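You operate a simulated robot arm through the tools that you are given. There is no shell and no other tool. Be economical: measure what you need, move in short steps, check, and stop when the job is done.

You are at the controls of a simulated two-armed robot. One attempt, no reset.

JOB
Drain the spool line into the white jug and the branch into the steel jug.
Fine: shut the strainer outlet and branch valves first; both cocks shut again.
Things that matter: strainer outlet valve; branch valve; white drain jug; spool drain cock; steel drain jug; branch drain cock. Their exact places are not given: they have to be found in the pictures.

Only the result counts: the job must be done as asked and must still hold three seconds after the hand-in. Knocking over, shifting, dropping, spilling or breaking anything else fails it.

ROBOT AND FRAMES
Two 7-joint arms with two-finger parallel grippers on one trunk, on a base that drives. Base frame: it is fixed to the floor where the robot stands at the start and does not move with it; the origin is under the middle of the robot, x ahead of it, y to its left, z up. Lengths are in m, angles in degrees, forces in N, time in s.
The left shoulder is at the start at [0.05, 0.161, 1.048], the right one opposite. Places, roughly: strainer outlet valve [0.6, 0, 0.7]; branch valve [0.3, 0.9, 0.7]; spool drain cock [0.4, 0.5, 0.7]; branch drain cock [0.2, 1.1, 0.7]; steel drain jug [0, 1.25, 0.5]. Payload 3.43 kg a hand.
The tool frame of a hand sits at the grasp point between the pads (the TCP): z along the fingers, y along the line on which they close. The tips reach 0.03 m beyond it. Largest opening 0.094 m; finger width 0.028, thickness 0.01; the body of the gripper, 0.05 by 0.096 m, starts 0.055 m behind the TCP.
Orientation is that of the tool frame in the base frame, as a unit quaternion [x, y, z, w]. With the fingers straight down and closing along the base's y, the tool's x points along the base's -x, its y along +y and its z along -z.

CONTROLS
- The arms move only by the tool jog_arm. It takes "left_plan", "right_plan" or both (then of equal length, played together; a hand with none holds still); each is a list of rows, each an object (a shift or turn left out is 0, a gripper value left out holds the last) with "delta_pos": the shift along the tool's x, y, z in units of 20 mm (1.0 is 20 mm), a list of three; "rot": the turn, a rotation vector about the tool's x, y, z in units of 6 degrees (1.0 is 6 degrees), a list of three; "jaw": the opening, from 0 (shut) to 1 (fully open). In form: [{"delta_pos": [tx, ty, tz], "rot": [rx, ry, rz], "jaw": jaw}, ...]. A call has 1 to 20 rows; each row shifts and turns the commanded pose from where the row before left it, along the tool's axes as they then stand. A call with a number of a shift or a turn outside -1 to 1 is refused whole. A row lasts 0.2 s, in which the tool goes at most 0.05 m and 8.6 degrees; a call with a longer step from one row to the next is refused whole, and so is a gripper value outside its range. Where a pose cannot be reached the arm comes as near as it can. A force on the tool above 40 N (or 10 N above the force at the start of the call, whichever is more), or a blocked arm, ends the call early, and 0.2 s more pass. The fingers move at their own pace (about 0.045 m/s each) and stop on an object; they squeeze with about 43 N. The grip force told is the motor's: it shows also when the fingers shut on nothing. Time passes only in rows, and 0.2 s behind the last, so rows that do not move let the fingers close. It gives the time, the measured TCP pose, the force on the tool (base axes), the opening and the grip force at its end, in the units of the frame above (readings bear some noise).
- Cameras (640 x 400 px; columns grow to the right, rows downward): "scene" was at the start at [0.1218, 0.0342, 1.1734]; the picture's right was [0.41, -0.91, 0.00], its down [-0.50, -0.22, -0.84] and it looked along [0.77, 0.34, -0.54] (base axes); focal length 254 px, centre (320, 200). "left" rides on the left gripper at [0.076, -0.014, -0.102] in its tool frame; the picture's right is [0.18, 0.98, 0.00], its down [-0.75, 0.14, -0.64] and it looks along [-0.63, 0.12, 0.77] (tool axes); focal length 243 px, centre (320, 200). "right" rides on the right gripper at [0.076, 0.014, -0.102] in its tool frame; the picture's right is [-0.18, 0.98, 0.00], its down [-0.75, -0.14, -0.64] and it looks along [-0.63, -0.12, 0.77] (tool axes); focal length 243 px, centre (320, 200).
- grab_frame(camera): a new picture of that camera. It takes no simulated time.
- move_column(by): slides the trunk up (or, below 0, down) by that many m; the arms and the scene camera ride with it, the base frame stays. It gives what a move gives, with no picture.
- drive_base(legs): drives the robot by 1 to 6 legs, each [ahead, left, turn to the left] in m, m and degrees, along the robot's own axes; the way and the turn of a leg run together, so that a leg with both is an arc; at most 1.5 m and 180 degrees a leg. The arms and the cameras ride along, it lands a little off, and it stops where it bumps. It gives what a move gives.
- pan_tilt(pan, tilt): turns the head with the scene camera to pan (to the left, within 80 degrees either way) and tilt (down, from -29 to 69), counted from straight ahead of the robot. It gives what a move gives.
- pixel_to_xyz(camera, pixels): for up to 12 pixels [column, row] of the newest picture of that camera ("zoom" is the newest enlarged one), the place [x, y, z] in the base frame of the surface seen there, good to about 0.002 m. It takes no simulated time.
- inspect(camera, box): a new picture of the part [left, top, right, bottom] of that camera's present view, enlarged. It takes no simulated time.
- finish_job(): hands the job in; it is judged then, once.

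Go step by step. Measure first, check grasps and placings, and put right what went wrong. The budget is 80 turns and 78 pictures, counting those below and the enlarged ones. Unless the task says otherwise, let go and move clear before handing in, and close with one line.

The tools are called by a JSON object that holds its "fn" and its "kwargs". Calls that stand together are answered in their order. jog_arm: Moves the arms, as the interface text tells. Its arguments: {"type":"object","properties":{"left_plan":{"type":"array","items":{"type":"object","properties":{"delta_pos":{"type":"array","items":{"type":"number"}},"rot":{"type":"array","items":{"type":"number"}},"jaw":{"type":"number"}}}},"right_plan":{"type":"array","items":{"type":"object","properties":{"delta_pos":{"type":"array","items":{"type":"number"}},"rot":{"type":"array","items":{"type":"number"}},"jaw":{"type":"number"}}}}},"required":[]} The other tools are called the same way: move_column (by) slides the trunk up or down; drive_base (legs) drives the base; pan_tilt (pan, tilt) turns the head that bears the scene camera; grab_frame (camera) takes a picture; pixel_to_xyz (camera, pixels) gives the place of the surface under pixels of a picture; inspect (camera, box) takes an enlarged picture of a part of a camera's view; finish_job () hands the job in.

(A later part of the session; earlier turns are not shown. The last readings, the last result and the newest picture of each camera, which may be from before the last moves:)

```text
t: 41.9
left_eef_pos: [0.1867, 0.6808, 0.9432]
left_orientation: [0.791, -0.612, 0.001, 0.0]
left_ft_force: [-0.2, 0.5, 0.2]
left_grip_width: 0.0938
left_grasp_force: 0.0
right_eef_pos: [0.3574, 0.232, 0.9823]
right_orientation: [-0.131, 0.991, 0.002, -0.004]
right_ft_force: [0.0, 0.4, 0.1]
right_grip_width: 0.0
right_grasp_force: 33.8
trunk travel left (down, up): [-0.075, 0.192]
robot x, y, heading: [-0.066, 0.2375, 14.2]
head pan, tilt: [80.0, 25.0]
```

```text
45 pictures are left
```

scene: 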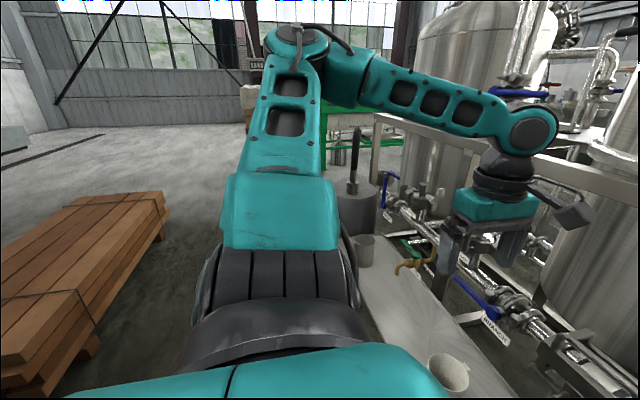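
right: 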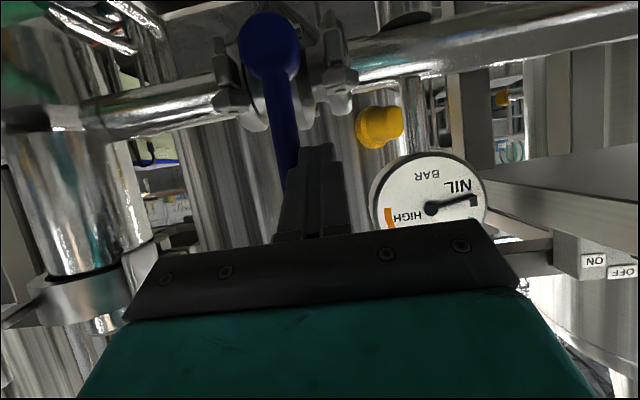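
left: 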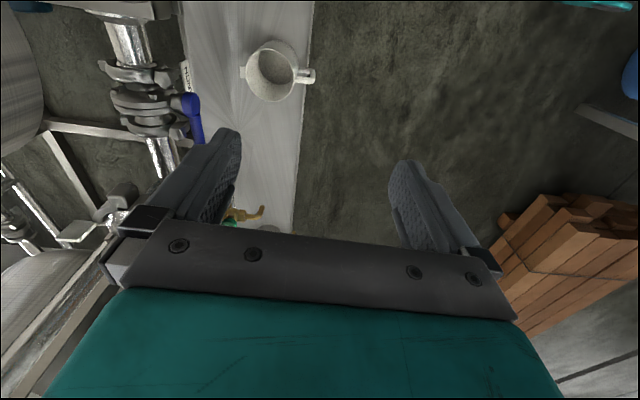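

A plank stack lies left of the robot, plus a grey beam at (610,118) in the left view. Measure them.

{"fn": "pixel_to_xyz", "kwargs": {"camera": "left", "pixels": [[505, 225], [540, 198], [600, 198], [635, 205], [600, 115], [632, 130], [580, 108], [635, 80], [595, 4], [490, 250], [575, 112], [530, 330]]}}

{"fn": "pixel_to_xyz", "kwargs": {"camera": "scene", "pixels": [[80, 372], [88, 340], [165, 195], [80, 290], [10, 350], [370, 210], [365, 250], [160, 235]]}}

{"fn": "inspect", "kwargs": {"camera": "left", "box": [440, 0, 640, 200]}}

```text
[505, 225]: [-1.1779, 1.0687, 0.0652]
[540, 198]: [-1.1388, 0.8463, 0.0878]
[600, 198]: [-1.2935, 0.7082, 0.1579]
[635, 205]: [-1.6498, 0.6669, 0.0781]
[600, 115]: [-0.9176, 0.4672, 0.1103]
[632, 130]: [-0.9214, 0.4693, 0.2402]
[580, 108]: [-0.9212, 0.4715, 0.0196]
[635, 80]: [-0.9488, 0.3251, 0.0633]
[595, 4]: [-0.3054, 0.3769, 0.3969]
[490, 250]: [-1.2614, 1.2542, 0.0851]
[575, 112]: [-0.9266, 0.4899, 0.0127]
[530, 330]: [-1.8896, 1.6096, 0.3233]
```

```text
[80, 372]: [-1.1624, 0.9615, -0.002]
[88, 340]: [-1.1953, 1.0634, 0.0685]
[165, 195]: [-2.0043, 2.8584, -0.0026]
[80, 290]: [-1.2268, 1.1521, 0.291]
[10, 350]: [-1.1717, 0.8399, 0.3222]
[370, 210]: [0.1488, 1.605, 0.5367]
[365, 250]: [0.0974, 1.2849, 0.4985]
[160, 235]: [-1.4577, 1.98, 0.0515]
```

```text
2.00 times, centred on (540, 100) of left
```

zoom: 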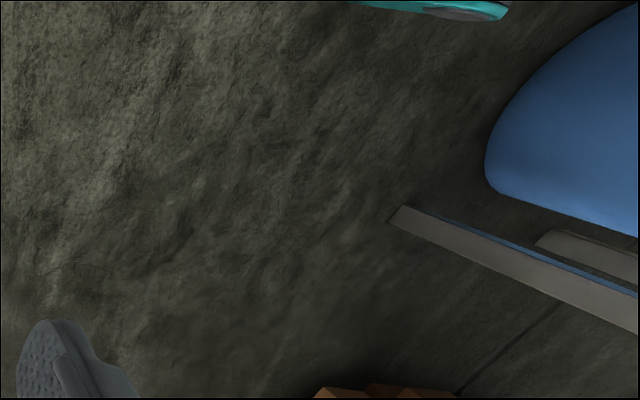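

Nothing on the floor nearby. Possibly the right arm's elbow is catching the table's right edge; look there.

{"fn": "pan_tilt", "kwargs": {"pan": -45, "tilt": 45}}

{"fn": "grab_frame", "kwargs": {"camera": "scene"}}

```text
t: 44.0
left_eef_pos: [0.1855, 0.6797, 0.9431]
left_orientation: [0.79, -0.613, 0.001, -0.001]
left_ft_force: [0.5, 0.2, -0.4]
left_grip_width: 0.0939
left_grasp_force: 0.0
right_eef_pos: [0.3573, 0.2337, 0.9812]
right_orientation: [-0.131, 0.991, 0.002, -0.004]
right_ft_force: [-0.1, 0.0, -0.2]
right_grip_width: 0.0002
right_grasp_force: 33.1
trunk travel left (down, up): [-0.075, 0.192]
robot x, y, heading: [-0.0665, 0.237, 14.3]
head pan, tilt: [-45.0, 45.0]
```

```text
43 pictures are left
```

scene: 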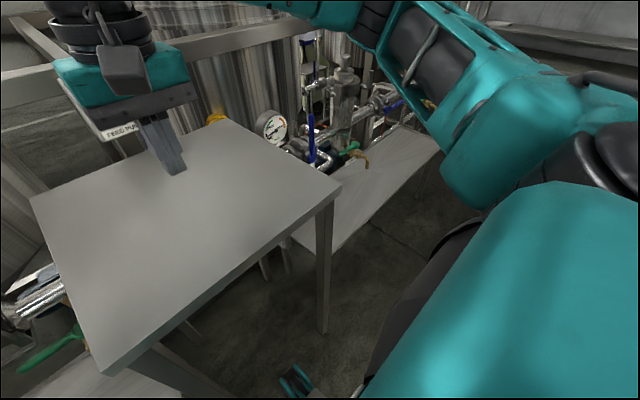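

The right arm is clear. I'll simply back off 12 cm, straighten and continue left.

{"fn": "drive_base", "kwargs": {"legs": [[-0.12, 0, 0], [0, 0, 2.0], [0, 0.3, 0]]}}

{"fn": "pan_tilt", "kwargs": {"pan": 10, "tilt": 55}}

{"fn": "grab_frame", "kwargs": {"camera": "scene"}}

```text
t: 47.2
left_eef_pos: [-0.0316, 0.9429, 0.9423]
left_orientation: [0.801, -0.598, 0.0, -0.001]
left_ft_force: [0.0, -0.7, -0.1]
left_grip_width: 0.0942
left_grasp_force: 0.1
right_eef_pos: [0.1548, 0.5031, 0.9816]
right_orientation: [-0.149, 0.989, 0.002, -0.004]
right_ft_force: [0.3, 0.9, -0.2]
right_grip_width: 0.0
right_grasp_force: 32.6
trunk travel left (down, up): [-0.075, 0.192]
robot x, y, heading: [-0.2665, 0.4889, 16.4]
head pan, tilt: [-45.0, 45.0]
```

```text
t: 48.5
left_eef_pos: [-0.0317, 0.9422, 0.9427]
left_orientation: [0.802, -0.597, 0.0, -0.001]
left_ft_force: [0.3, -1.1, 0.6]
left_grip_width: 0.0942
left_grasp_force: 0.0
right_eef_pos: [0.1552, 0.5024, 0.9815]
right_orientation: [-0.149, 0.989, 0.002, -0.004]
right_ft_force: [-0.3, 0.3, 0.2]
right_grip_width: 0.0
right_grasp_force: 33.4
trunk travel left (down, up): [-0.075, 0.192]
robot x, y, heading: [-0.2665, 0.4959, 16.2]
head pan, tilt: [10.0, 55.0]
```

```text
42 pictures are left
```

scene: 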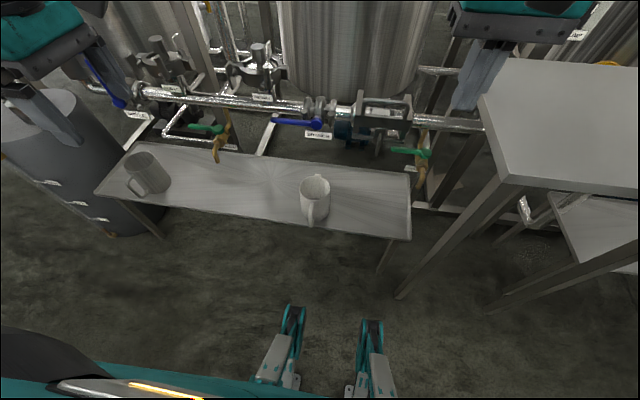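

Clear now; the robot faces the left bench. Measure bench edges, spool cock outlet, jugs.

{"fn": "inspect", "kwargs": {"camera": "scene", "box": [260, 90, 460, 250]}}

{"fn": "pixel_to_xyz", "kwargs": {"camera": "scene", "pixels": [[410, 178], [410, 235], [96, 192], [142, 146], [419, 185], [425, 155], [214, 160], [225, 130], [395, 152], [190, 128], [385, 270], [160, 235]]}}

{"fn": "pixel_to_xyz", "kwargs": {"camera": "scene", "pixels": [[313, 185], [301, 185], [328, 188], [315, 176], [310, 222], [314, 205], [141, 160], [160, 180], [143, 195], [130, 180], [275, 122], [317, 124]]}}

```text
2.50 times, centred on (360, 170) of scene
```

zoom: 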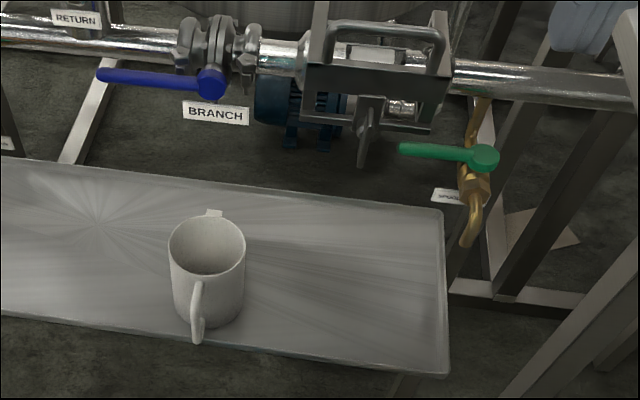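

```text
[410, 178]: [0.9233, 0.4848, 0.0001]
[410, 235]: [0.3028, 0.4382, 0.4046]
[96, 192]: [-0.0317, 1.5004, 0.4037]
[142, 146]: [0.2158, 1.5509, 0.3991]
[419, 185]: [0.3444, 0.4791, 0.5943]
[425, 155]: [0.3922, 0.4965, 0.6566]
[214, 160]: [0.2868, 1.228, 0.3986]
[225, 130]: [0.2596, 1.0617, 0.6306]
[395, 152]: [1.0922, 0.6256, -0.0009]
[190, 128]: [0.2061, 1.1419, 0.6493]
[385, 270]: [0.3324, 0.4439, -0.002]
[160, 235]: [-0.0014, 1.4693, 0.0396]
```

```text
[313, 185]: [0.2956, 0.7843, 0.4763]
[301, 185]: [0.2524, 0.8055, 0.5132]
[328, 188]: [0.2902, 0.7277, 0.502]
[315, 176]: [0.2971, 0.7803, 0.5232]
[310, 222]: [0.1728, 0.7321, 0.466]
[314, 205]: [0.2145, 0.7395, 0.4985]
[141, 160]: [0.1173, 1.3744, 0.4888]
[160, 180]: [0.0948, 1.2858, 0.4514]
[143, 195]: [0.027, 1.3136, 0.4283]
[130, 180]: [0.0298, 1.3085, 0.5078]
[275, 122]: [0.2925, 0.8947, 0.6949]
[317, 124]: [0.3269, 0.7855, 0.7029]
```

The spool outlet (0.344,0.479,0.594) is just 27 mm inside the bench edge; the white jug can slide right in line with it. Now face the branch valve: un-yaw the left hand and drive in.

{"fn": "jog_arm", "kwargs": {"left_plan": [{"rot": [0, 0, 1], "jaw": 0}, {"rot": [0, 0, 1]}, {"rot": [0, 0, 1]}, {"rot": [0, 0, 1]}, {"rot": [0, 0, 1]}, {"rot": [0, 0, 1]}, {"rot": [0, 0, 1]}, {"rot": [0, 0, 1]}, {"rot": [0, 0, 1]}, {"rot": [0, 0, 1]}, {"rot": [0, 0, 1]}, {"rot": [0, 0, 1]}, {"rot": [0, 0, 1]}, {"rot": [0, 0, 1]}, {"rot": [0, 0, 1]}]}}

{"fn": "drive_base", "kwargs": {"legs": [[0, 0.06, 0], [0.12, 0, 0]]}}

```text
t: 51.7
left_eef_pos: [-0.0315, 0.9422, 0.9433]
left_orientation: [-0.143, 0.99, 0.0, 0.002]
left_ft_force: [-0.3, 0.1, 1.4]
left_grip_width: 0.0
left_grasp_force: 32.6
right_eef_pos: [0.155, 0.503, 0.9823]
right_orientation: [-0.15, 0.989, 0.002, -0.004]
right_ft_force: [0.1, 0.1, 0.7]
right_grip_width: 0.0001
right_grasp_force: 32.8
trunk travel left (down, up): [-0.075, 0.192]
robot x, y, heading: [-0.2684, 0.4925, 16.6]
head pan, tilt: [10.0, 55.0]
```

```text
t: 53.5
left_eef_pos: [0.0656, 1.0338, 0.9431]
left_orientation: [-0.144, 0.99, 0.0, 0.001]
left_ft_force: [0.6, -0.7, 0.3]
left_grip_width: 0.0
left_grasp_force: 33.1
right_eef_pos: [0.2533, 0.5941, 0.9826]
right_orientation: [-0.15, 0.989, 0.003, -0.004]
right_ft_force: [-0.1, -0.1, 0.0]
right_grip_width: 0.0
right_grasp_force: 32.5
trunk travel left (down, up): [-0.075, 0.192]
robot x, y, heading: [-0.1688, 0.5874, 16.7]
head pan, tilt: [10.0, 55.0]
```

Now bring the left hand over to b≈0.735 and pitch it 60° forward (right hand moves aside a little).

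{"fn": "jog_arm", "kwargs": {"left_plan": [{"delta_pos": [-0.45, -1, 0]}, {"delta_pos": [-0.45, -1, 0]}, {"delta_pos": [-0.45, -1, 0]}, {"delta_pos": [-0.45, -1, 0]}, {"delta_pos": [-0.45, -1, 0]}, {"delta_pos": [-0.45, -1, 0]}, {"delta_pos": [-0.45, -1, 0]}, {"delta_pos": [-0.45, -1, 0]}, {"delta_pos": [-0.45, -1, 0]}, {"delta_pos": [-0.45, -1, 0]}, {"delta_pos": [-0.45, -1, 0]}, {"delta_pos": [-0.45, -1, 0]}], "right_plan": [{"delta_pos": [0, -1, 0]}, {"delta_pos": [0, -1, 0]}, {"delta_pos": [0, -1, 0]}, {"delta_pos": [0, -1, 0]}, {"delta_pos": [0, -1, 0]}, {}, {}, {}, {}, {}, {}, {}]}}

{"fn": "jog_arm", "kwargs": {"left_plan": [{"delta_pos": [0, 0, 1]}, {"delta_pos": [0, 0, 1]}, {"delta_pos": [0, 0, 1]}, {"delta_pos": [0, 0, 1]}, {"delta_pos": [0, 0, 1]}, {"delta_pos": [0, 0, 1]}, {"delta_pos": [0, 0, 1]}, {"rot": [0, -1, 0]}, {"rot": [0, -1, 0]}, {"rot": [0, -1, 0]}, {"rot": [0, -1, 0]}, {"rot": [0, -1, 0]}, {"rot": [0, -1, 0]}, {"rot": [0, -1, 0]}, {"rot": [0, -1, 0]}, {"rot": [0, -1, 0]}, {"rot": [0, -1, 0]}]}}

{"fn": "grab_frame", "kwargs": {"camera": "left"}}

{"fn": "grab_frame", "kwargs": {"camera": "scene"}}

```text
t: 56.1
left_eef_pos: [0.2343, 0.8388, 0.9424]
left_orientation: [-0.145, 0.989, -0.001, 0.002]
left_ft_force: [0.3, -0.3, 0.1]
left_grip_width: 0.0
left_grasp_force: 33.4
left hand out of reach, approached as far as the arm can: row 12
right_eef_pos: [0.2832, 0.4968, 0.9818]
right_orientation: [-0.149, 0.989, 0.002, -0.004]
right_ft_force: [-0.3, 0.1, -0.3]
right_grip_width: 0.0
right_grasp_force: 32.9
trunk travel left (down, up): [-0.075, 0.192]
robot x, y, heading: [-0.1699, 0.5823, 16.4]
head pan, tilt: [10.0, 55.0]
```

```text
t: 59.7
left_eef_pos: [0.2036, 0.8777, 0.8326]
left_orientation: [-0.125, 0.856, 0.072, 0.496]
left_ft_force: [-1.1, -0.3, 0.7]
left_grip_width: 0.0001
left_grasp_force: 33.2
left hand out of reach, approached as far as the arm can: row 2, 3, 4, 5, 6, 7, 16, 17
right_eef_pos: [0.2835, 0.4973, 0.9796]
right_orientation: [-0.149, 0.989, 0.002, -0.004]
right_ft_force: [-0.5, 0.7, 0.5]
right_grip_width: 0.0001
right_grasp_force: 32.6
trunk travel left (down, up): [-0.075, 0.192]
robot x, y, heading: [-0.1704, 0.5843, 16.5]
head pan, tilt: [10.0, 55.0]
```

```text
40 pictures are left
```

left: 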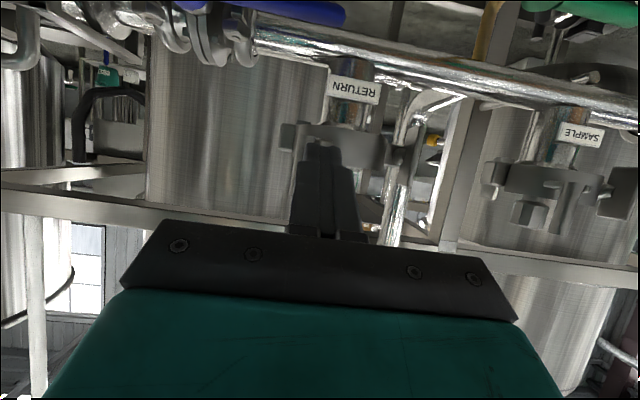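

```text
39 pictures are left
```

scene: 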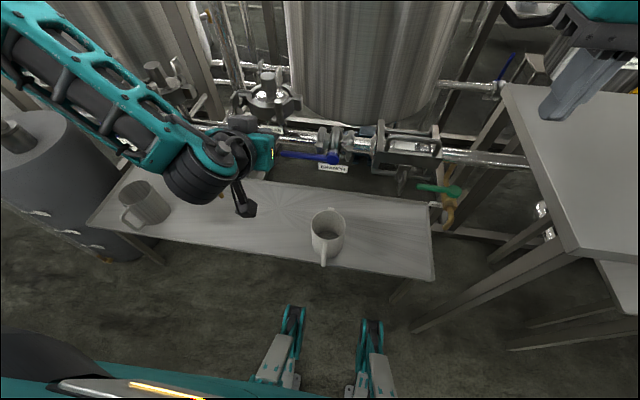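

The left hand is at (a 0.44, b 0.786, z 0.83), pitched 60°. Descend to z≈0.675 while edging right.

{"fn": "jog_arm", "kwargs": {"left_plan": [{"delta_pos": [0.866, 0, 0.5]}, {"delta_pos": [0.866, 0, 0.5]}, {"delta_pos": [0.866, -0.3, 0.5]}, {"delta_pos": [0.866, -0.3, 0.5]}, {"delta_pos": [0.866, -0.5, 0.5]}, {"delta_pos": [0.866, -0.5, 0.5]}, {"delta_pos": [0.866, -0.5, 0.5]}, {"delta_pos": [0.866, -0.5, 0.5]}]}}

{"fn": "grab_frame", "kwargs": {"camera": "left"}}

```text
t: 61.5
left_eef_pos: [0.1985, 0.91, 0.8027]
left_orientation: [-0.125, 0.857, 0.072, 0.495]
left_ft_force: [-1.2, 0.9, -0.9]
left_grip_width: 0.0
left_grasp_force: 32.8
left hand out of reach, approached as far as the arm can: row 1, 2, 3, 4, 5, 6, 7, 8
right_eef_pos: [0.2841, 0.4972, 0.9805]
right_orientation: [-0.15, 0.989, 0.002, -0.004]
right_ft_force: [0.0, -1.1, -0.1]
right_grip_width: 0.0
right_grasp_force: 32.9
trunk travel left (down, up): [-0.075, 0.192]
robot x, y, heading: [-0.1686, 0.584, 16.8]
head pan, tilt: [10.0, 55.0]
```

```text
38 pictures are left
```

left: 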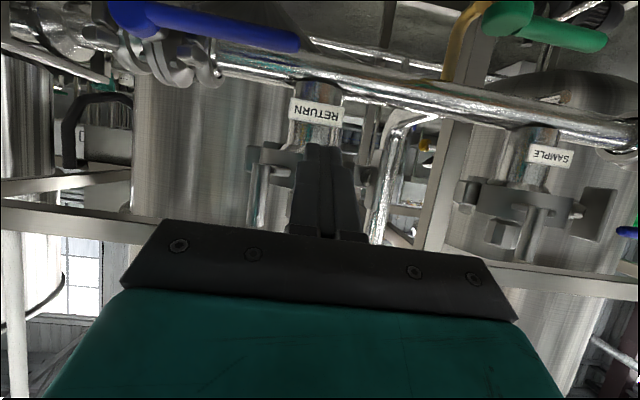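

The left arm is at a joint limit here; the right arm in the proven geometry will do it. Retract the left hand up and upright.

{"fn": "jog_arm", "kwargs": {"left_plan": [{"delta_pos": [-0.866, 0, -0.5]}, {"delta_pos": [-0.866, 0, -0.5]}, {"delta_pos": [-0.866, 0, -0.5]}, {"delta_pos": [-0.866, 0, -0.5]}, {"delta_pos": [-0.866, 0, -0.5]}, {"delta_pos": [-0.866, 0, -0.5]}, {"delta_pos": [-0.866, 0, -0.5]}, {"rot": [0, 1, 0]}, {"rot": [0, 1, 0]}, {"rot": [0, 1, 0]}, {"rot": [0, 1, 0]}, {"rot": [0, 1, 0]}, {"rot": [0, 1, 0]}, {"rot": [0, 1, 0]}, {"rot": [0, 1, 0]}, {"rot": [0, 1, 0]}, {"rot": [0, 1, 0]}, {"delta_pos": [1, 0, 0]}, {"delta_pos": [1, 0, 0]}, {"delta_pos": [1, 0, 0]}]}}

{"fn": "drive_base", "kwargs": {"legs": [[0, 0.18, -0.4]]}}

{"fn": "grab_frame", "kwargs": {"camera": "scene"}}

```text
t: 65.7
left_eef_pos: [0.142, 0.8921, 0.9432]
left_orientation: [-0.145, 0.99, 0.001, -0.001]
left_ft_force: [-0.7, 0.2, 0.8]
left_grip_width: 0.0003
left_grasp_force: 32.7
right_eef_pos: [0.283, 0.4964, 0.98]
right_orientation: [-0.149, 0.989, 0.002, -0.004]
right_ft_force: [-1.1, -0.1, 0.9]
right_grip_width: 0.0
right_grasp_force: 33.0
trunk travel left (down, up): [-0.075, 0.192]
robot x, y, heading: [-0.1679, 0.585, 16.5]
head pan, tilt: [10.0, 55.0]
```

```text
t: 67.2
left_eef_pos: [0.0952, 1.0584, 0.9423]
left_orientation: [-0.141, 0.99, 0.0, 0.0]
left_ft_force: [0.2, -0.3, 0.6]
left_grip_width: 0.0
left_grasp_force: 33.1
right_eef_pos: [0.234, 0.664, 0.9801]
right_orientation: [-0.145, 0.989, 0.002, -0.005]
right_ft_force: [0.0, 0.2, -0.7]
right_grip_width: 0.0
right_grasp_force: 33.0
trunk travel left (down, up): [-0.075, 0.192]
robot x, y, heading: [-0.2197, 0.7549, 16.1]
head pan, tilt: [10.0, 55.0]
```

```text
37 pictures are left
```

scene: 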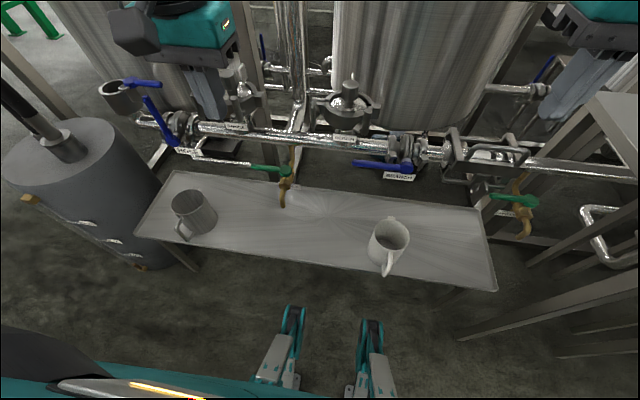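

Right hand: move left over b≈0.738, pitch, descend to in front of/below the branch handle.

{"fn": "jog_arm", "kwargs": {"right_plan": [{"rot": [0, -1, 0]}, {"rot": [0, -1, 0]}, {"rot": [0, -1, 0]}, {"rot": [0, -1, 0]}, {"delta_pos": [0.2, 0.69, 0.96]}, {"delta_pos": [0.2, 0.69, 0.96]}, {"delta_pos": [0.2, 0.69, 0.96]}, {"delta_pos": [0.2, 0.69, 0.96]}, {"delta_pos": [0.2, 0.69, 0.96]}, {"delta_pos": [0.2, 0.69, 0.96]}, {"delta_pos": [0.2, 0.69, 0.96]}, {"delta_pos": [0.2, 0.69, 0.96]}, {"delta_pos": [0.2, 0.69, 0.96]}, {"delta_pos": [0.2, 0.69, 0.96]}, {"delta_pos": [0.2, 0.69, 0.96]}, {"delta_pos": [0.2, 0.69, 0.96]}]}}

{"fn": "jog_arm", "kwargs": {"right_plan": [{"rot": [0, -1, 0]}, {"rot": [0, -1, 0]}, {"rot": [0, -1, 0]}, {"rot": [0, -1, 0]}, {"rot": [0, -1, 0]}, {"rot": [0, -1, 0]}, {"delta_pos": [0.866, 0, 0.5]}, {"delta_pos": [0.866, 0, 0.5]}, {"delta_pos": [0.866, 0, 0.5]}, {"delta_pos": [0.736, 0, 0.42]}]}}

{"fn": "grab_frame", "kwargs": {"camera": "right"}}

{"fn": "grab_frame", "kwargs": {"camera": "scene"}}

```text
t: 70.6
left_eef_pos: [0.0951, 1.0592, 0.9435]
left_orientation: [-0.141, 0.99, 0.001, 0.0]
left_ft_force: [-0.6, -1.2, -0.4]
left_grip_width: 0.0
left_grasp_force: 32.5
right_eef_pos: [0.2303, 0.8368, 0.7525]
right_orientation: [-0.142, 0.969, 0.031, 0.202]
right_ft_force: [-0.9, 0.3, 0.0]
right_grip_width: 0.0
right_grasp_force: 32.6
trunk travel left (down, up): [-0.075, 0.192]
robot x, y, heading: [-0.2191, 0.755, 16.2]
head pan, tilt: [10.0, 55.0]
```

```text
t: 72.8
left_eef_pos: [0.0957, 1.0593, 0.9435]
left_orientation: [-0.141, 0.99, 0.0, 0.001]
left_ft_force: [0.0, -0.6, -0.3]
left_grip_width: 0.0
left_grasp_force: 32.7
right_eef_pos: [0.2322, 0.8397, 0.6753]
right_orientation: [-0.124, 0.859, 0.072, 0.491]
right_ft_force: [0.2, -0.1, -0.5]
right_grip_width: 0.0001
right_grasp_force: 32.8
trunk travel left (down, up): [-0.075, 0.192]
robot x, y, heading: [-0.2205, 0.7505, 15.8]
head pan, tilt: [10.0, 55.0]
```

```text
36 pictures are left
```

right: 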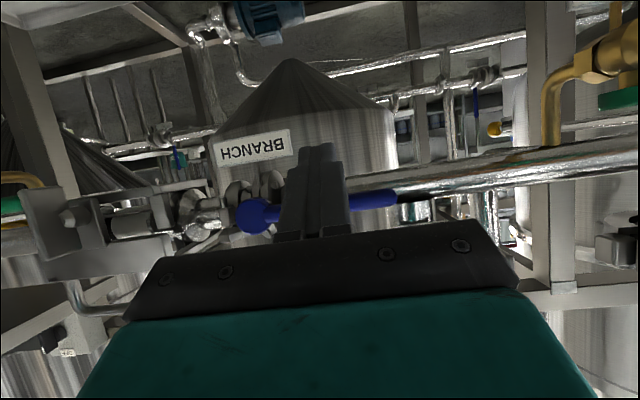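

```text
35 pictures are left
```

scene: 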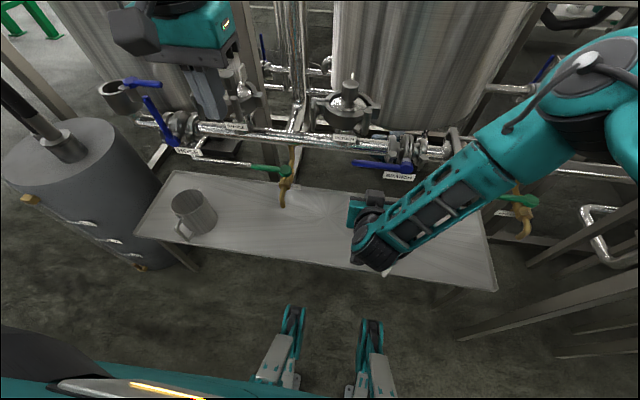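

Positioned as for the first valve. Advance 6.6 cm below the handle and start lifting.

{"fn": "jog_arm", "kwargs": {"right_plan": [{"delta_pos": [-0.5, 0, 0.866]}, {"delta_pos": [-0.5, 0, 0.866]}, {"delta_pos": [-0.5, 0, 0.866]}, {"delta_pos": [-0.2, 0, 0.346]}, {"delta_pos": [-0.433, -0.3, -0.25]}, {"delta_pos": [-0.433, -0.1, -0.25]}, {"delta_pos": [-0.433, 0, -0.25]}, {"delta_pos": [-0.433, 0, -0.25]}, {"delta_pos": [-0.433, 0, -0.25]}]}}

{"fn": "grab_frame", "kwargs": {"camera": "right"}}

```text
t: 74.8
left_eef_pos: [0.0954, 1.059, 0.9435]
left_orientation: [-0.141, 0.99, 0.0, 0.001]
left_ft_force: [-0.1, -0.2, -0.8]
left_grip_width: 0.0
left_grasp_force: 33.3
right_eef_pos: [0.297, 0.8479, 0.7226]
right_orientation: [-0.126, 0.859, 0.074, 0.49]
right_ft_force: [-14.3, -12.3, -10.9]
right_grip_width: 0.0002
right_grasp_force: 32.9
trunk travel left (down, up): [-0.075, 0.192]
robot x, y, heading: [-0.2192, 0.7526, 16.1]
head pan, tilt: [10.0, 55.0]
```

```text
34 pictures are left
```

right: 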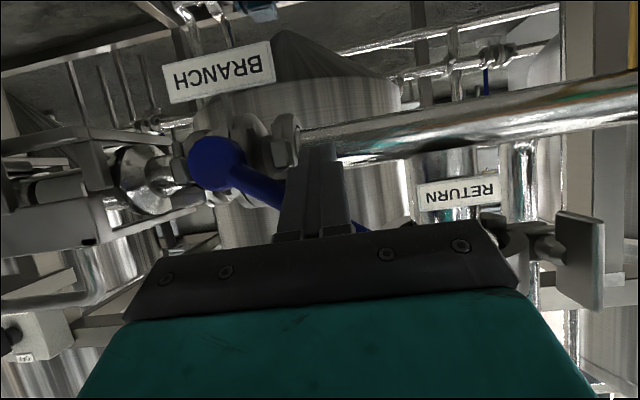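

Rising well (~30°). Continue the arc.

{"fn": "jog_arm", "kwargs": {"right_plan": [{"delta_pos": [-0.39, -0.2, -0.225]}, {"delta_pos": [-0.39, -0.25, -0.225]}, {"delta_pos": [-0.39, -0.3, -0.225]}, {"delta_pos": [-0.35, -0.35, -0.2]}, {"delta_pos": [-0.25, -0.4, -0.15]}, {"delta_pos": [-0.2, -0.45, -0.12]}, {"delta_pos": [-0.15, -0.45, -0.09]}, {"delta_pos": [-0.1, -0.5, -0.05]}, {"delta_pos": [0, -0.5, 0]}, {"delta_pos": [0, -0.5, 0]}]}}

{"fn": "grab_frame", "kwargs": {"camera": "right"}}

```text
t: 76.7
left_eef_pos: [0.0939, 1.0611, 0.9439]
left_orientation: [-0.142, 0.99, 0.0, 0.0]
left_ft_force: [0.7, -0.1, 0.7]
left_grip_width: 0.0
left_grasp_force: 33.0
right_eef_pos: [0.31, 0.8025, 0.7748]
right_orientation: [-0.137, 0.859, 0.087, 0.485]
right_ft_force: [-1.5, 6.6, -2.4]
right_grip_width: 0.0004
right_grasp_force: 33.0
trunk travel left (down, up): [-0.075, 0.192]
robot x, y, heading: [-0.2187, 0.7535, 16.5]
head pan, tilt: [10.0, 55.0]
stopped in row 9 (right hand): the force on the tool passed its limit (the readings are from after the stop); the commanded pose is now the measured one
```

```text
33 pictures are left
```

right: 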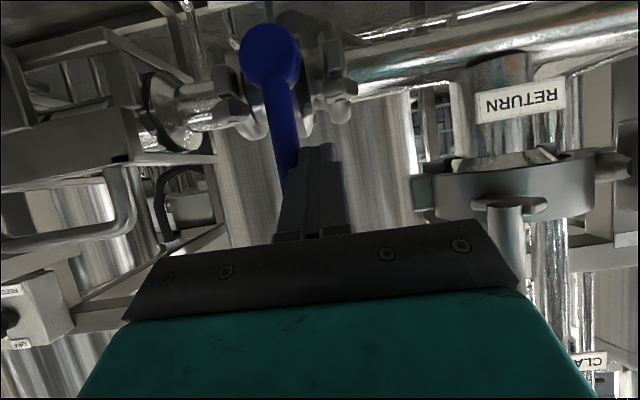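

{"fn": "pixel_to_xyz", "kwargs": {"camera": "right", "pixels": [[268, 55], [278, 100], [286, 140], [288, 165]]}}

{"fn": "jog_arm", "kwargs": {"right_plan": [{"delta_pos": [0, 0.3, 0]}, {"delta_pos": [0.5, 0, -0.866]}, {"delta_pos": [0.5, 0, -0.866]}, {"delta_pos": [0.5, 0, -0.866]}, {"delta_pos": [0.5, 0, -0.866]}, {"delta_pos": [0.5, 0, -0.866]}, {"delta_pos": [0.5, 0, -0.866]}, {"delta_pos": [-0.866, 0, -0.5]}, {"delta_pos": [-0.866, 0, -0.5]}, {"delta_pos": [-0.866, 0, -0.5]}, {"delta_pos": [-0.866, 0, -0.5]}, {"delta_pos": [-0.866, 0, -0.5]}, {"delta_pos": [-0.866, 0, -0.5]}, {"delta_pos": [-0.866, 0, -0.5]}]}}

{"fn": "grab_frame", "kwargs": {"camera": "scene"}}

```text
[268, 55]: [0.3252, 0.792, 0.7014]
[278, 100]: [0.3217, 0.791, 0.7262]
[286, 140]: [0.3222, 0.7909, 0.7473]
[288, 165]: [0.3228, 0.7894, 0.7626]
```

```text
t: 79.7
left_eef_pos: [0.0947, 1.0603, 0.9431]
left_orientation: [-0.142, 0.99, 0.002, 0.001]
left_ft_force: [0.1, 0.7, -0.8]
left_grip_width: 0.0
left_grasp_force: 32.9
right_eef_pos: [0.196, 0.7719, 0.9185]
right_orientation: [-0.135, 0.859, 0.084, 0.486]
right_ft_force: [0.4, 0.1, 0.0]
right_grip_width: 0.0001
right_grasp_force: 33.5
right hand out of reach, approached as far as the arm can: row 7
trunk travel left (down, up): [-0.075, 0.192]
robot x, y, heading: [-0.2214, 0.7561, 16.3]
head pan, tilt: [10.0, 55.0]
```

```text
32 pictures are left
```

scene: 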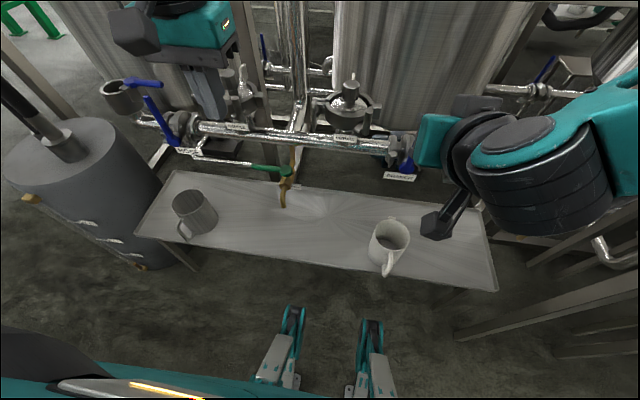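

Branch handle is upright: shut. Now measure both jugs' handles and the branch cock closely.

{"fn": "inspect", "kwargs": {"camera": "scene", "box": [340, 190, 500, 290]}}

{"fn": "pixel_to_xyz", "kwargs": {"camera": "zoom", "pixels": [[120, 185], [280, 195], [205, 125], [190, 260], [195, 285], [200, 345], [175, 300], [218, 320], [190, 190], [165, 305]]}}

{"fn": "inspect", "kwargs": {"camera": "scene", "box": [150, 150, 310, 250]}}

{"fn": "pixel_to_xyz", "kwargs": {"camera": "zoom", "pixels": [[90, 195], [215, 200], [160, 165], [150, 235], [140, 300], [130, 340], [145, 360], [555, 85], [480, 75], [415, 70], [530, 225], [540, 180]]}}

```text
4.00 times, centred on (420, 240) of scene
```

zoom: 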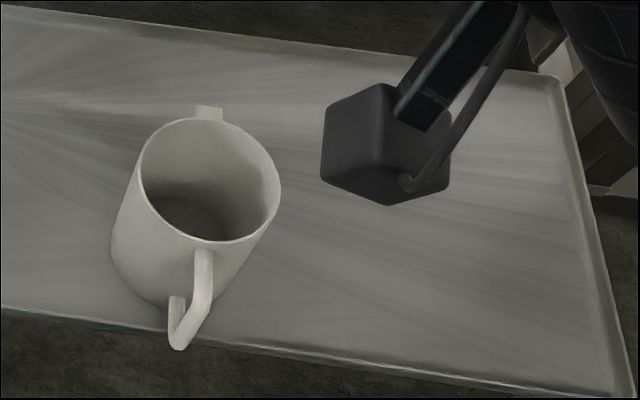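

```text
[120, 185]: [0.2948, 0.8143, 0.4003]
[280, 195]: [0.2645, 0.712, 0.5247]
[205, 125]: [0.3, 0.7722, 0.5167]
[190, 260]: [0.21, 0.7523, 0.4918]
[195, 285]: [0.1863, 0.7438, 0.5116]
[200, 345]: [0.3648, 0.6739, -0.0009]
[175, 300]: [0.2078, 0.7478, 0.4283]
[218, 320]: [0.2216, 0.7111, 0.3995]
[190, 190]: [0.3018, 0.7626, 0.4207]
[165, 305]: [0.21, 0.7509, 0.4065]
```

```text
4.00 times, centred on (230, 200) of scene
```

zoom: 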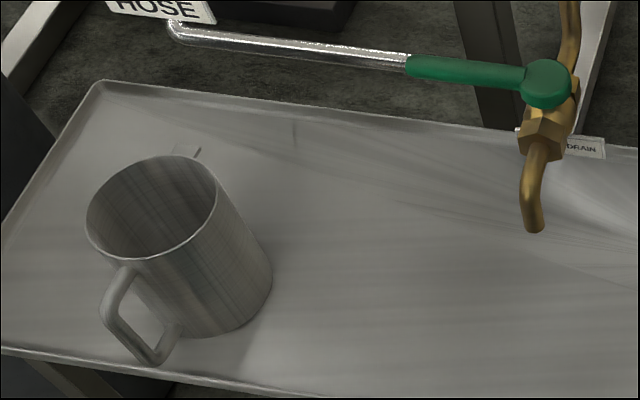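

```text
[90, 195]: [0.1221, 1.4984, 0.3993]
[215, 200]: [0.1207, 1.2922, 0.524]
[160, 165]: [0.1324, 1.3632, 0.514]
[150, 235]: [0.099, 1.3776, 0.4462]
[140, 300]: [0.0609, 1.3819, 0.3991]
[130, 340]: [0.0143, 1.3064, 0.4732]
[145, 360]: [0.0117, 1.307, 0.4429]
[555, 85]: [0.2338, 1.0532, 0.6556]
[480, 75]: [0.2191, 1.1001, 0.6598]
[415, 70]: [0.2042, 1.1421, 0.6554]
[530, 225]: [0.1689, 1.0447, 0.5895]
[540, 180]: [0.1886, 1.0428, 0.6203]
```

Both jugs' handles face the robot; white jug centre ≈(0.2545,0.7615), its handle bar at (0.173,0.735,0.47). Drive right 0.14 m, then bring the right hand, open, behind the jug handle.

{"fn": "drive_base", "kwargs": {"legs": [[0, -0.14, 0]]}}

{"fn": "jog_arm", "kwargs": {"right_plan": [{"rot": [0, 1, 0], "jaw": 1}, {"rot": [0, 1, 0]}, {"rot": [0, 1, 0]}, {"delta_pos": [0.707, 1, -0.707]}, {"delta_pos": [0.707, 1, -0.707]}, {"delta_pos": [0.707, 1, -0.707]}, {"delta_pos": [0.707, 1, -0.707]}, {"delta_pos": [0, 1, 0]}]}}

{"fn": "grab_frame", "kwargs": {"camera": "right"}}

```text
t: 81.0
left_eef_pos: [0.1336, 0.9267, 0.9444]
left_orientation: [-0.141, 0.99, 0.001, 0.001]
left_ft_force: [-0.2, -0.4, -0.4]
left_grip_width: 0.0002
left_grasp_force: 33.3
right_eef_pos: [0.2358, 0.6383, 0.9187]
right_orientation: [-0.134, 0.859, 0.084, 0.486]
right_ft_force: [0.6, 0.3, 0.7]
right_grip_width: 0.0
right_grasp_force: 32.7
trunk travel left (down, up): [-0.075, 0.192]
robot x, y, heading: [-0.1815, 0.6173, 16.1]
head pan, tilt: [10.0, 55.0]
```

```text
t: 82.8
left_eef_pos: [0.1339, 0.9267, 0.9436]
left_orientation: [-0.14, 0.99, 0.0, 0.0]
left_ft_force: [0.0, 0.0, 0.3]
left_grip_width: 0.0001
left_grasp_force: 33.0
right_eef_pos: [0.129, 0.71, 0.9249]
right_orientation: [-0.145, 0.925, 0.062, 0.346]
right_ft_force: [0.1, -0.2, -0.2]
right_grip_width: 0.0941
right_grasp_force: 0.0
trunk travel left (down, up): [-0.075, 0.192]
robot x, y, heading: [-0.1828, 0.6193, 16.2]
head pan, tilt: [10.0, 55.0]
```

```text
29 pictures are left
```

right: 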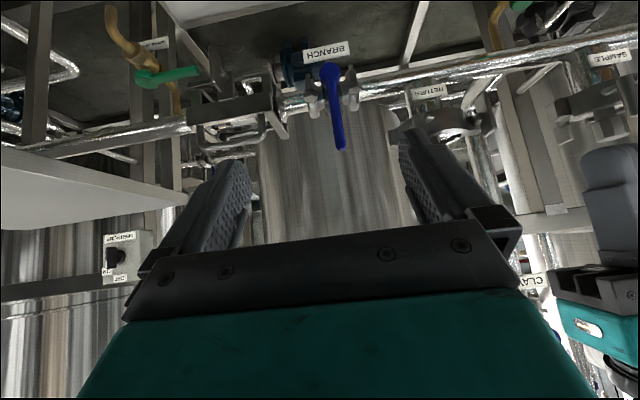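

Descend toward the jug handle, stopping at z≈0.6 for a check.

{"fn": "jog_arm", "kwargs": {"right_plan": [{"delta_pos": [0.63, 0.025, 0.8]}, {"delta_pos": [0.63, 0.025, 0.8]}, {"delta_pos": [0.63, 0.025, 0.8]}, {"delta_pos": [0.63, 0.025, 0.8]}, {"delta_pos": [0.63, 0.025, 0.8]}, {"delta_pos": [0.63, 0.025, 0.8]}, {"delta_pos": [0.63, 0.025, 0.8]}, {"delta_pos": [0.63, 0.025, 0.8]}, {"delta_pos": [0.63, 0.025, 0.8]}, {"delta_pos": [0.63, 0.025, 0.8]}, {"delta_pos": [0.63, 0.025, 0.8]}, {"delta_pos": [0.63, 0.025, 0.8]}, {"delta_pos": [0.63, 0.025, 0.8]}, {"delta_pos": [0.63, 0.025, 0.8]}, {"delta_pos": [0.63, 0.025, 0.8]}, {"delta_pos": [0.63, 0.025, 0.8]}]}}

{"fn": "grab_frame", "kwargs": {"camera": "right"}}

```text
t: 86.2
left_eef_pos: [0.134, 0.927, 0.9431]
left_orientation: [-0.141, 0.99, 0.001, 0.0]
left_ft_force: [0.2, 0.1, 0.0]
left_grip_width: 0.0
left_grasp_force: 32.7
right_eef_pos: [0.1401, 0.7244, 0.5994]
right_orientation: [-0.145, 0.925, 0.061, 0.346]
right_ft_force: [-0.3, 0.9, 0.9]
right_grip_width: 0.0939
right_grasp_force: 0.0
trunk travel left (down, up): [-0.075, 0.192]
robot x, y, heading: [-0.1828, 0.6206, 16.2]
head pan, tilt: [10.0, 55.0]
```

```text
28 pictures are left
```

right: 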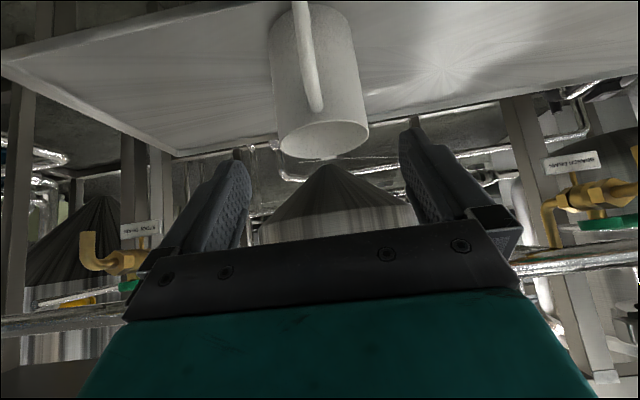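

Well aligned; the handle hangs at (308,60). Measure it.

{"fn": "pixel_to_xyz", "kwargs": {"camera": "right", "pixels": [[313, 100], [308, 75], [304, 45], [300, 20], [297, 5], [275, 150], [366, 130]]}}

```text
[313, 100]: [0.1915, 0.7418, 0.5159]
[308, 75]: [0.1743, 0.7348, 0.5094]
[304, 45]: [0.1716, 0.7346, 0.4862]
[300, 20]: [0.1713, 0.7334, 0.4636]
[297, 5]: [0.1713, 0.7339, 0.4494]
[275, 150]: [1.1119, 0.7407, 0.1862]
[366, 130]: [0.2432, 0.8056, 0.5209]
```

Advance onto the handle and close.

{"fn": "jog_arm", "kwargs": {"right_plan": [{"delta_pos": [0.433, 0, 0.97]}, {"delta_pos": [0.433, 0, 0.97]}, {"delta_pos": [0.433, 0, 0.97]}, {"delta_pos": [0.433, 0, 0.97]}, {"delta_pos": [0.433, 0, 0.97]}, {"delta_pos": [0.433, 0, 0.97]}, {"jaw": 0}, {"jaw": 0}, {"jaw": 0}, {"jaw": 0}, {"jaw": 0}, {"jaw": 0}]}}

{"fn": "grab_frame", "kwargs": {"camera": "right"}}

```text
t: 88.8
left_eef_pos: [0.1332, 0.9284, 0.9431]
left_orientation: [-0.141, 0.99, 0.001, 0.0]
left_ft_force: [0.0, 0.2, -0.1]
left_grip_width: 0.0001
left_grasp_force: 33.5
right_eef_pos: [0.1767, 0.7387, 0.4787]
right_orientation: [-0.146, 0.925, 0.063, 0.346]
right_ft_force: [0.6, 0.0, 0.1]
right_grip_width: 0.0155
right_grasp_force: 41.7
trunk travel left (down, up): [-0.075, 0.192]
robot x, y, heading: [-0.1837, 0.6194, 16.2]
head pan, tilt: [10.0, 55.0]
```

```text
27 pictures are left
```

right: 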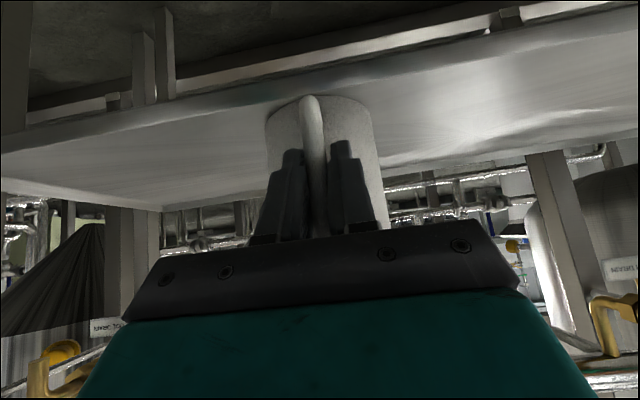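

Handle gripped (15.5 mm). Lift 2 cm and carry half way to the right, then check.

{"fn": "jog_arm", "kwargs": {"right_plan": [{"delta_pos": [-0.328, 0, -0.378]}, {"delta_pos": [-0.328, 0, -0.378]}, {"delta_pos": [0, -0.7, 0]}, {"delta_pos": [0, -0.7, 0]}, {"delta_pos": [0, -0.7, 0]}, {"delta_pos": [0, -0.7, 0]}, {"delta_pos": [0, -0.7, 0]}, {"delta_pos": [0, -0.7, 0]}, {"delta_pos": [0, -0.7, 0]}, {"delta_pos": [0, -0.7, 0]}, {"delta_pos": [0, -0.7, 0]}, {"delta_pos": [0, -0.7, 0]}]}}

{"fn": "pan_tilt", "kwargs": {"pan": -15, "tilt": 55}}

{"fn": "grab_frame", "kwargs": {"camera": "scene"}}

```text
t: 91.4
left_eef_pos: [0.1333, 0.9264, 0.9436]
left_orientation: [-0.14, 0.99, 0.001, 0.0]
left_ft_force: [0.5, 0.7, 0.4]
left_grip_width: 0.0
left_grasp_force: 33.0
right_eef_pos: [0.2294, 0.6877, 0.5363]
right_orientation: [-0.144, 0.926, 0.058, 0.344]
right_ft_force: [0.1, -0.5, -2.5]
right_grip_width: 0.0155
right_grasp_force: 43.1
right hand out of reach, approached as far as the arm can: row 5, 6, 7, 8, 9, 10, 11, 12
trunk travel left (down, up): [-0.075, 0.192]
robot x, y, heading: [-0.1799, 0.6205, 16.4]
head pan, tilt: [10.0, 55.0]
```

```text
t: 92.3
left_eef_pos: [0.1347, 0.9273, 0.9425]
left_orientation: [-0.141, 0.99, 0.001, 0.0]
left_ft_force: [-0.6, -0.2, -0.7]
left_grip_width: 0.0002
left_grasp_force: 32.4
right_eef_pos: [0.2298, 0.6886, 0.5362]
right_orientation: [-0.145, 0.926, 0.059, 0.343]
right_ft_force: [0.0, 0.6, -2.4]
right_grip_width: 0.0158
right_grasp_force: 43.3
trunk travel left (down, up): [-0.075, 0.192]
robot x, y, heading: [-0.1795, 0.6204, 16.2]
head pan, tilt: [-15.0, 55.0]
```

```text
26 pictures are left
```

scene: 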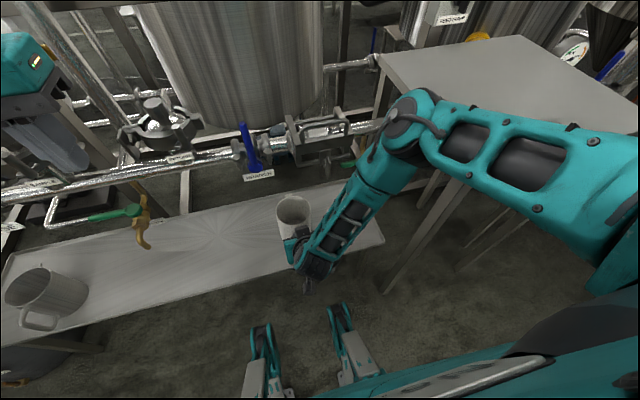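

The arm reached a limit and lifted; the jug is at b≈0.60. Measure the elbow versus the table before deciding to drive.

{"fn": "pixel_to_xyz", "kwargs": {"camera": "scene", "pixels": [[410, 105], [435, 130], [390, 140], [375, 190], [520, 150], [380, 55], [293, 205], [310, 215]]}}

{"fn": "inspect", "kwargs": {"camera": "scene", "box": [240, 60, 480, 300]}}

```text
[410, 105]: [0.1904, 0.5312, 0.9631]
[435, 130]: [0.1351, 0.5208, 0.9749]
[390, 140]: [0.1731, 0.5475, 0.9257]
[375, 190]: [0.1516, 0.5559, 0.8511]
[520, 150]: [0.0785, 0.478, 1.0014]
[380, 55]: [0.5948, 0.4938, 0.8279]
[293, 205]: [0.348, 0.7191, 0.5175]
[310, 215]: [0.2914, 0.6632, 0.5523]
```

```text
1.67 times, centred on (360, 180) of scene
```

zoom: 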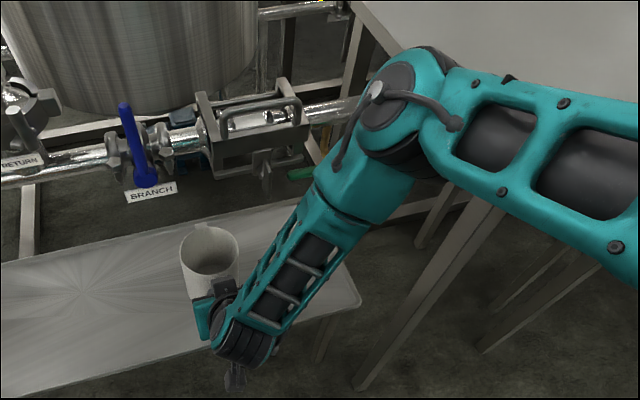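

Driving straight would bring the forearm near the table; turning the robot right in place swings the jug toward the outlet with the elbow clear. First lower the jug 3 cm.

{"fn": "jog_arm", "kwargs": {"right_plan": [{"delta_pos": [0.33, 0.3, 0.377]}, {"delta_pos": [0.33, 0.3, 0.377]}, {"delta_pos": [0.33, 0.2, 0.377]}, {"delta_pos": [0.33, 0, 0.377]}]}}

{"fn": "drive_base", "kwargs": {"legs": [[0, 0, -20]]}}

{"fn": "pan_tilt", "kwargs": {"pan": 0, "tilt": 50}}

{"fn": "grab_frame", "kwargs": {"camera": "scene"}}

```text
t: 93.3
left_eef_pos: [0.1328, 0.9281, 0.9444]
left_orientation: [-0.141, 0.99, 0.0, 0.001]
left_ft_force: [-0.1, -0.3, 0.0]
left_grip_width: 0.0002
left_grasp_force: 32.8
right_eef_pos: [0.2265, 0.7073, 0.498]
right_orientation: [-0.144, 0.926, 0.059, 0.345]
right_ft_force: [-2.6, 0.1, 4.8]
right_grip_width: 0.0153
right_grasp_force: 43.1
trunk travel left (down, up): [-0.075, 0.192]
robot x, y, heading: [-0.1792, 0.6178, 15.9]
head pan, tilt: [-15.0, 55.0]
```

```text
t: 94.8
left_eef_pos: [0.2193, 0.8015, 0.9445]
left_orientation: [0.032, 0.999, 0.0, 0.0]
left_ft_force: [0.1, 0.3, -0.9]
left_grip_width: 0.0002
left_grasp_force: 32.6
right_eef_pos: [0.231, 0.5632, 0.4972]
right_orientation: [0.018, 0.937, -0.002, 0.35]
right_ft_force: [0.3, 1.9, 10.2]
right_grip_width: 0.0157
right_grasp_force: 43.2
trunk travel left (down, up): [-0.075, 0.192]
robot x, y, heading: [-0.1811, 0.6238, -3.8]
head pan, tilt: [-15.0, 55.0]
```

```text
t: 95.5
left_eef_pos: [0.2201, 0.803, 0.9436]
left_orientation: [0.033, 0.999, 0.0, 0.001]
left_ft_force: [0.4, 0.4, 0.0]
left_grip_width: 0.0
left_grasp_force: 32.9
right_eef_pos: [0.231, 0.5626, 0.4983]
right_orientation: [0.017, 0.936, -0.001, 0.35]
right_ft_force: [0.1, 1.4, 4.5]
right_grip_width: 0.0156
right_grasp_force: 43.0
trunk travel left (down, up): [-0.075, 0.192]
robot x, y, heading: [-0.1763, 0.6199, -3.6]
head pan, tilt: [0.0, 50.0]
```

```text
24 pictures are left
```

scene: 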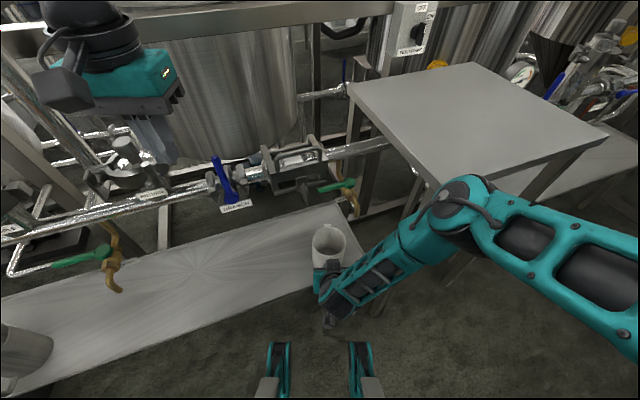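

The tool shows an upward force of several N: the jug may be touching the tray. Inspect.

{"fn": "inspect", "kwargs": {"camera": "scene", "box": [260, 160, 420, 320]}}

{"fn": "pixel_to_xyz", "kwargs": {"camera": "zoom", "pixels": [[210, 285], [345, 285], [278, 248], [270, 340], [380, 235], [395, 225], [270, 300], [215, 330]]}}

```text
2.50 times, centred on (340, 240) of scene
```

zoom: 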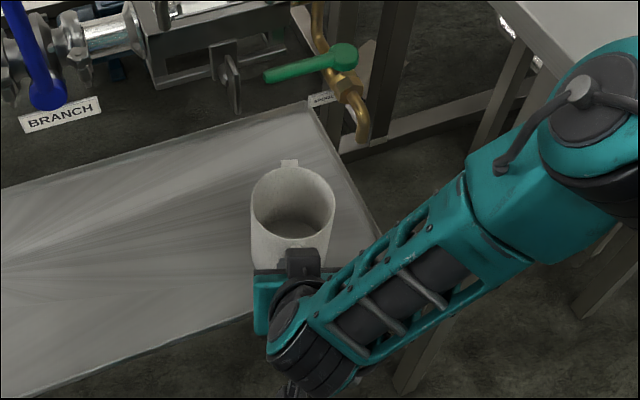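

```text
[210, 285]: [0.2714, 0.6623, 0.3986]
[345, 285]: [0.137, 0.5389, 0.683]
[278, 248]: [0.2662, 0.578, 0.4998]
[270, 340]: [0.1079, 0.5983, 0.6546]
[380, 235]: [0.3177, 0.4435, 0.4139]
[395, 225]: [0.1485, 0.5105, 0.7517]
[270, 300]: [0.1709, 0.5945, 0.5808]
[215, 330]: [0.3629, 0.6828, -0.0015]
```

{"fn": "pixel_to_xyz", "kwargs": {"camera": "zoom", "pixels": [[252, 212], [335, 207], [290, 170], [290, 163], [285, 238], [300, 238], [262, 225], [362, 138], [350, 60], [375, 222], [345, 160], [250, 240]]}}

```text
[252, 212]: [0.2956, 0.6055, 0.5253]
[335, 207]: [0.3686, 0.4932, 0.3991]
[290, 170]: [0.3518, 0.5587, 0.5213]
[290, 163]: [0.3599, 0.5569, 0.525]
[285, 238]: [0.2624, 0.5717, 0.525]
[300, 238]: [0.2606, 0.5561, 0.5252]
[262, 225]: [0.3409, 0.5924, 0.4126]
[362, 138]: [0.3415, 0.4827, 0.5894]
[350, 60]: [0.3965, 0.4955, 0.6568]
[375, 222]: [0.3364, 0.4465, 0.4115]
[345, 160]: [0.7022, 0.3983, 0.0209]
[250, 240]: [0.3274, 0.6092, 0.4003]
```

The jug is standing level on the tray (rim z≈0.525), centre ≈(0.3075,0.560). Lift ~8 mm, turn 5.5° more and go 3.6 cm forward to reach (0.335,0.506).

{"fn": "jog_arm", "kwargs": {"right_plan": [{"delta_pos": [-0.164, 0, -0.19]}, {"delta_pos": [-0.164, 0, -0.19]}]}}

{"fn": "drive_base", "kwargs": {"legs": [[0, 0, -5.5], [0.036, 0, 0]]}}

{"fn": "inspect", "kwargs": {"camera": "scene", "box": [260, 160, 420, 260]}}

```text
t: 96.2
left_eef_pos: [0.2197, 0.8028, 0.942]
left_orientation: [0.032, 0.999, 0.001, 0.0]
left_ft_force: [-0.5, 0.2, 0.7]
left_grip_width: 0.0
left_grasp_force: 32.8
right_eef_pos: [0.2313, 0.5628, 0.5081]
right_orientation: [0.018, 0.937, -0.002, 0.35]
right_ft_force: [0.3, 0.2, -2.0]
right_grip_width: 0.0154
right_grasp_force: 42.9
trunk travel left (down, up): [-0.075, 0.192]
robot x, y, heading: [-0.1819, 0.6201, -3.3]
head pan, tilt: [0.0, 50.0]
```

```text
t: 97.5
left_eef_pos: [0.2701, 0.7565, 0.9422]
left_orientation: [0.081, 0.997, 0.001, 0.001]
left_ft_force: [-0.4, -0.1, 0.0]
left_grip_width: 0.0001
left_grasp_force: 32.8
right_eef_pos: [0.2605, 0.5165, 0.5083]
right_orientation: [0.063, 0.935, -0.02, 0.348]
right_ft_force: [0.1, 0.2, -2.3]
right_grip_width: 0.0154
right_grasp_force: 42.3
trunk travel left (down, up): [-0.075, 0.192]
robot x, y, heading: [-0.1429, 0.6173, -9.2]
head pan, tilt: [0.0, 50.0]
```

```text
4.00 times, centred on (340, 210) of scene
```

zoom: 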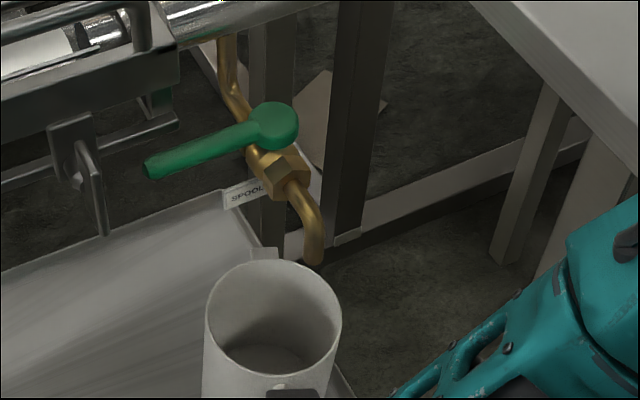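

{"fn": "pixel_to_xyz", "kwargs": {"camera": "zoom", "pixels": [[205, 315], [341, 320], [270, 261], [285, 375], [313, 260], [320, 235], [275, 125], [150, 168], [345, 388], [262, 250]]}}

```text
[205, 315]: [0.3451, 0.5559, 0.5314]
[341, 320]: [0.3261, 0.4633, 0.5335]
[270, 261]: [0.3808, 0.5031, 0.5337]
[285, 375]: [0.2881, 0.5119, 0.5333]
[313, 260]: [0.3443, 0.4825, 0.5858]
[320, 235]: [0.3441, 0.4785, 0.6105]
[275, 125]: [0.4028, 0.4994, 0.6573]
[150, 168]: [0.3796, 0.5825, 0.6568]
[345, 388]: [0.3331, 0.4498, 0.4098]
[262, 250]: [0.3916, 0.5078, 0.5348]
```

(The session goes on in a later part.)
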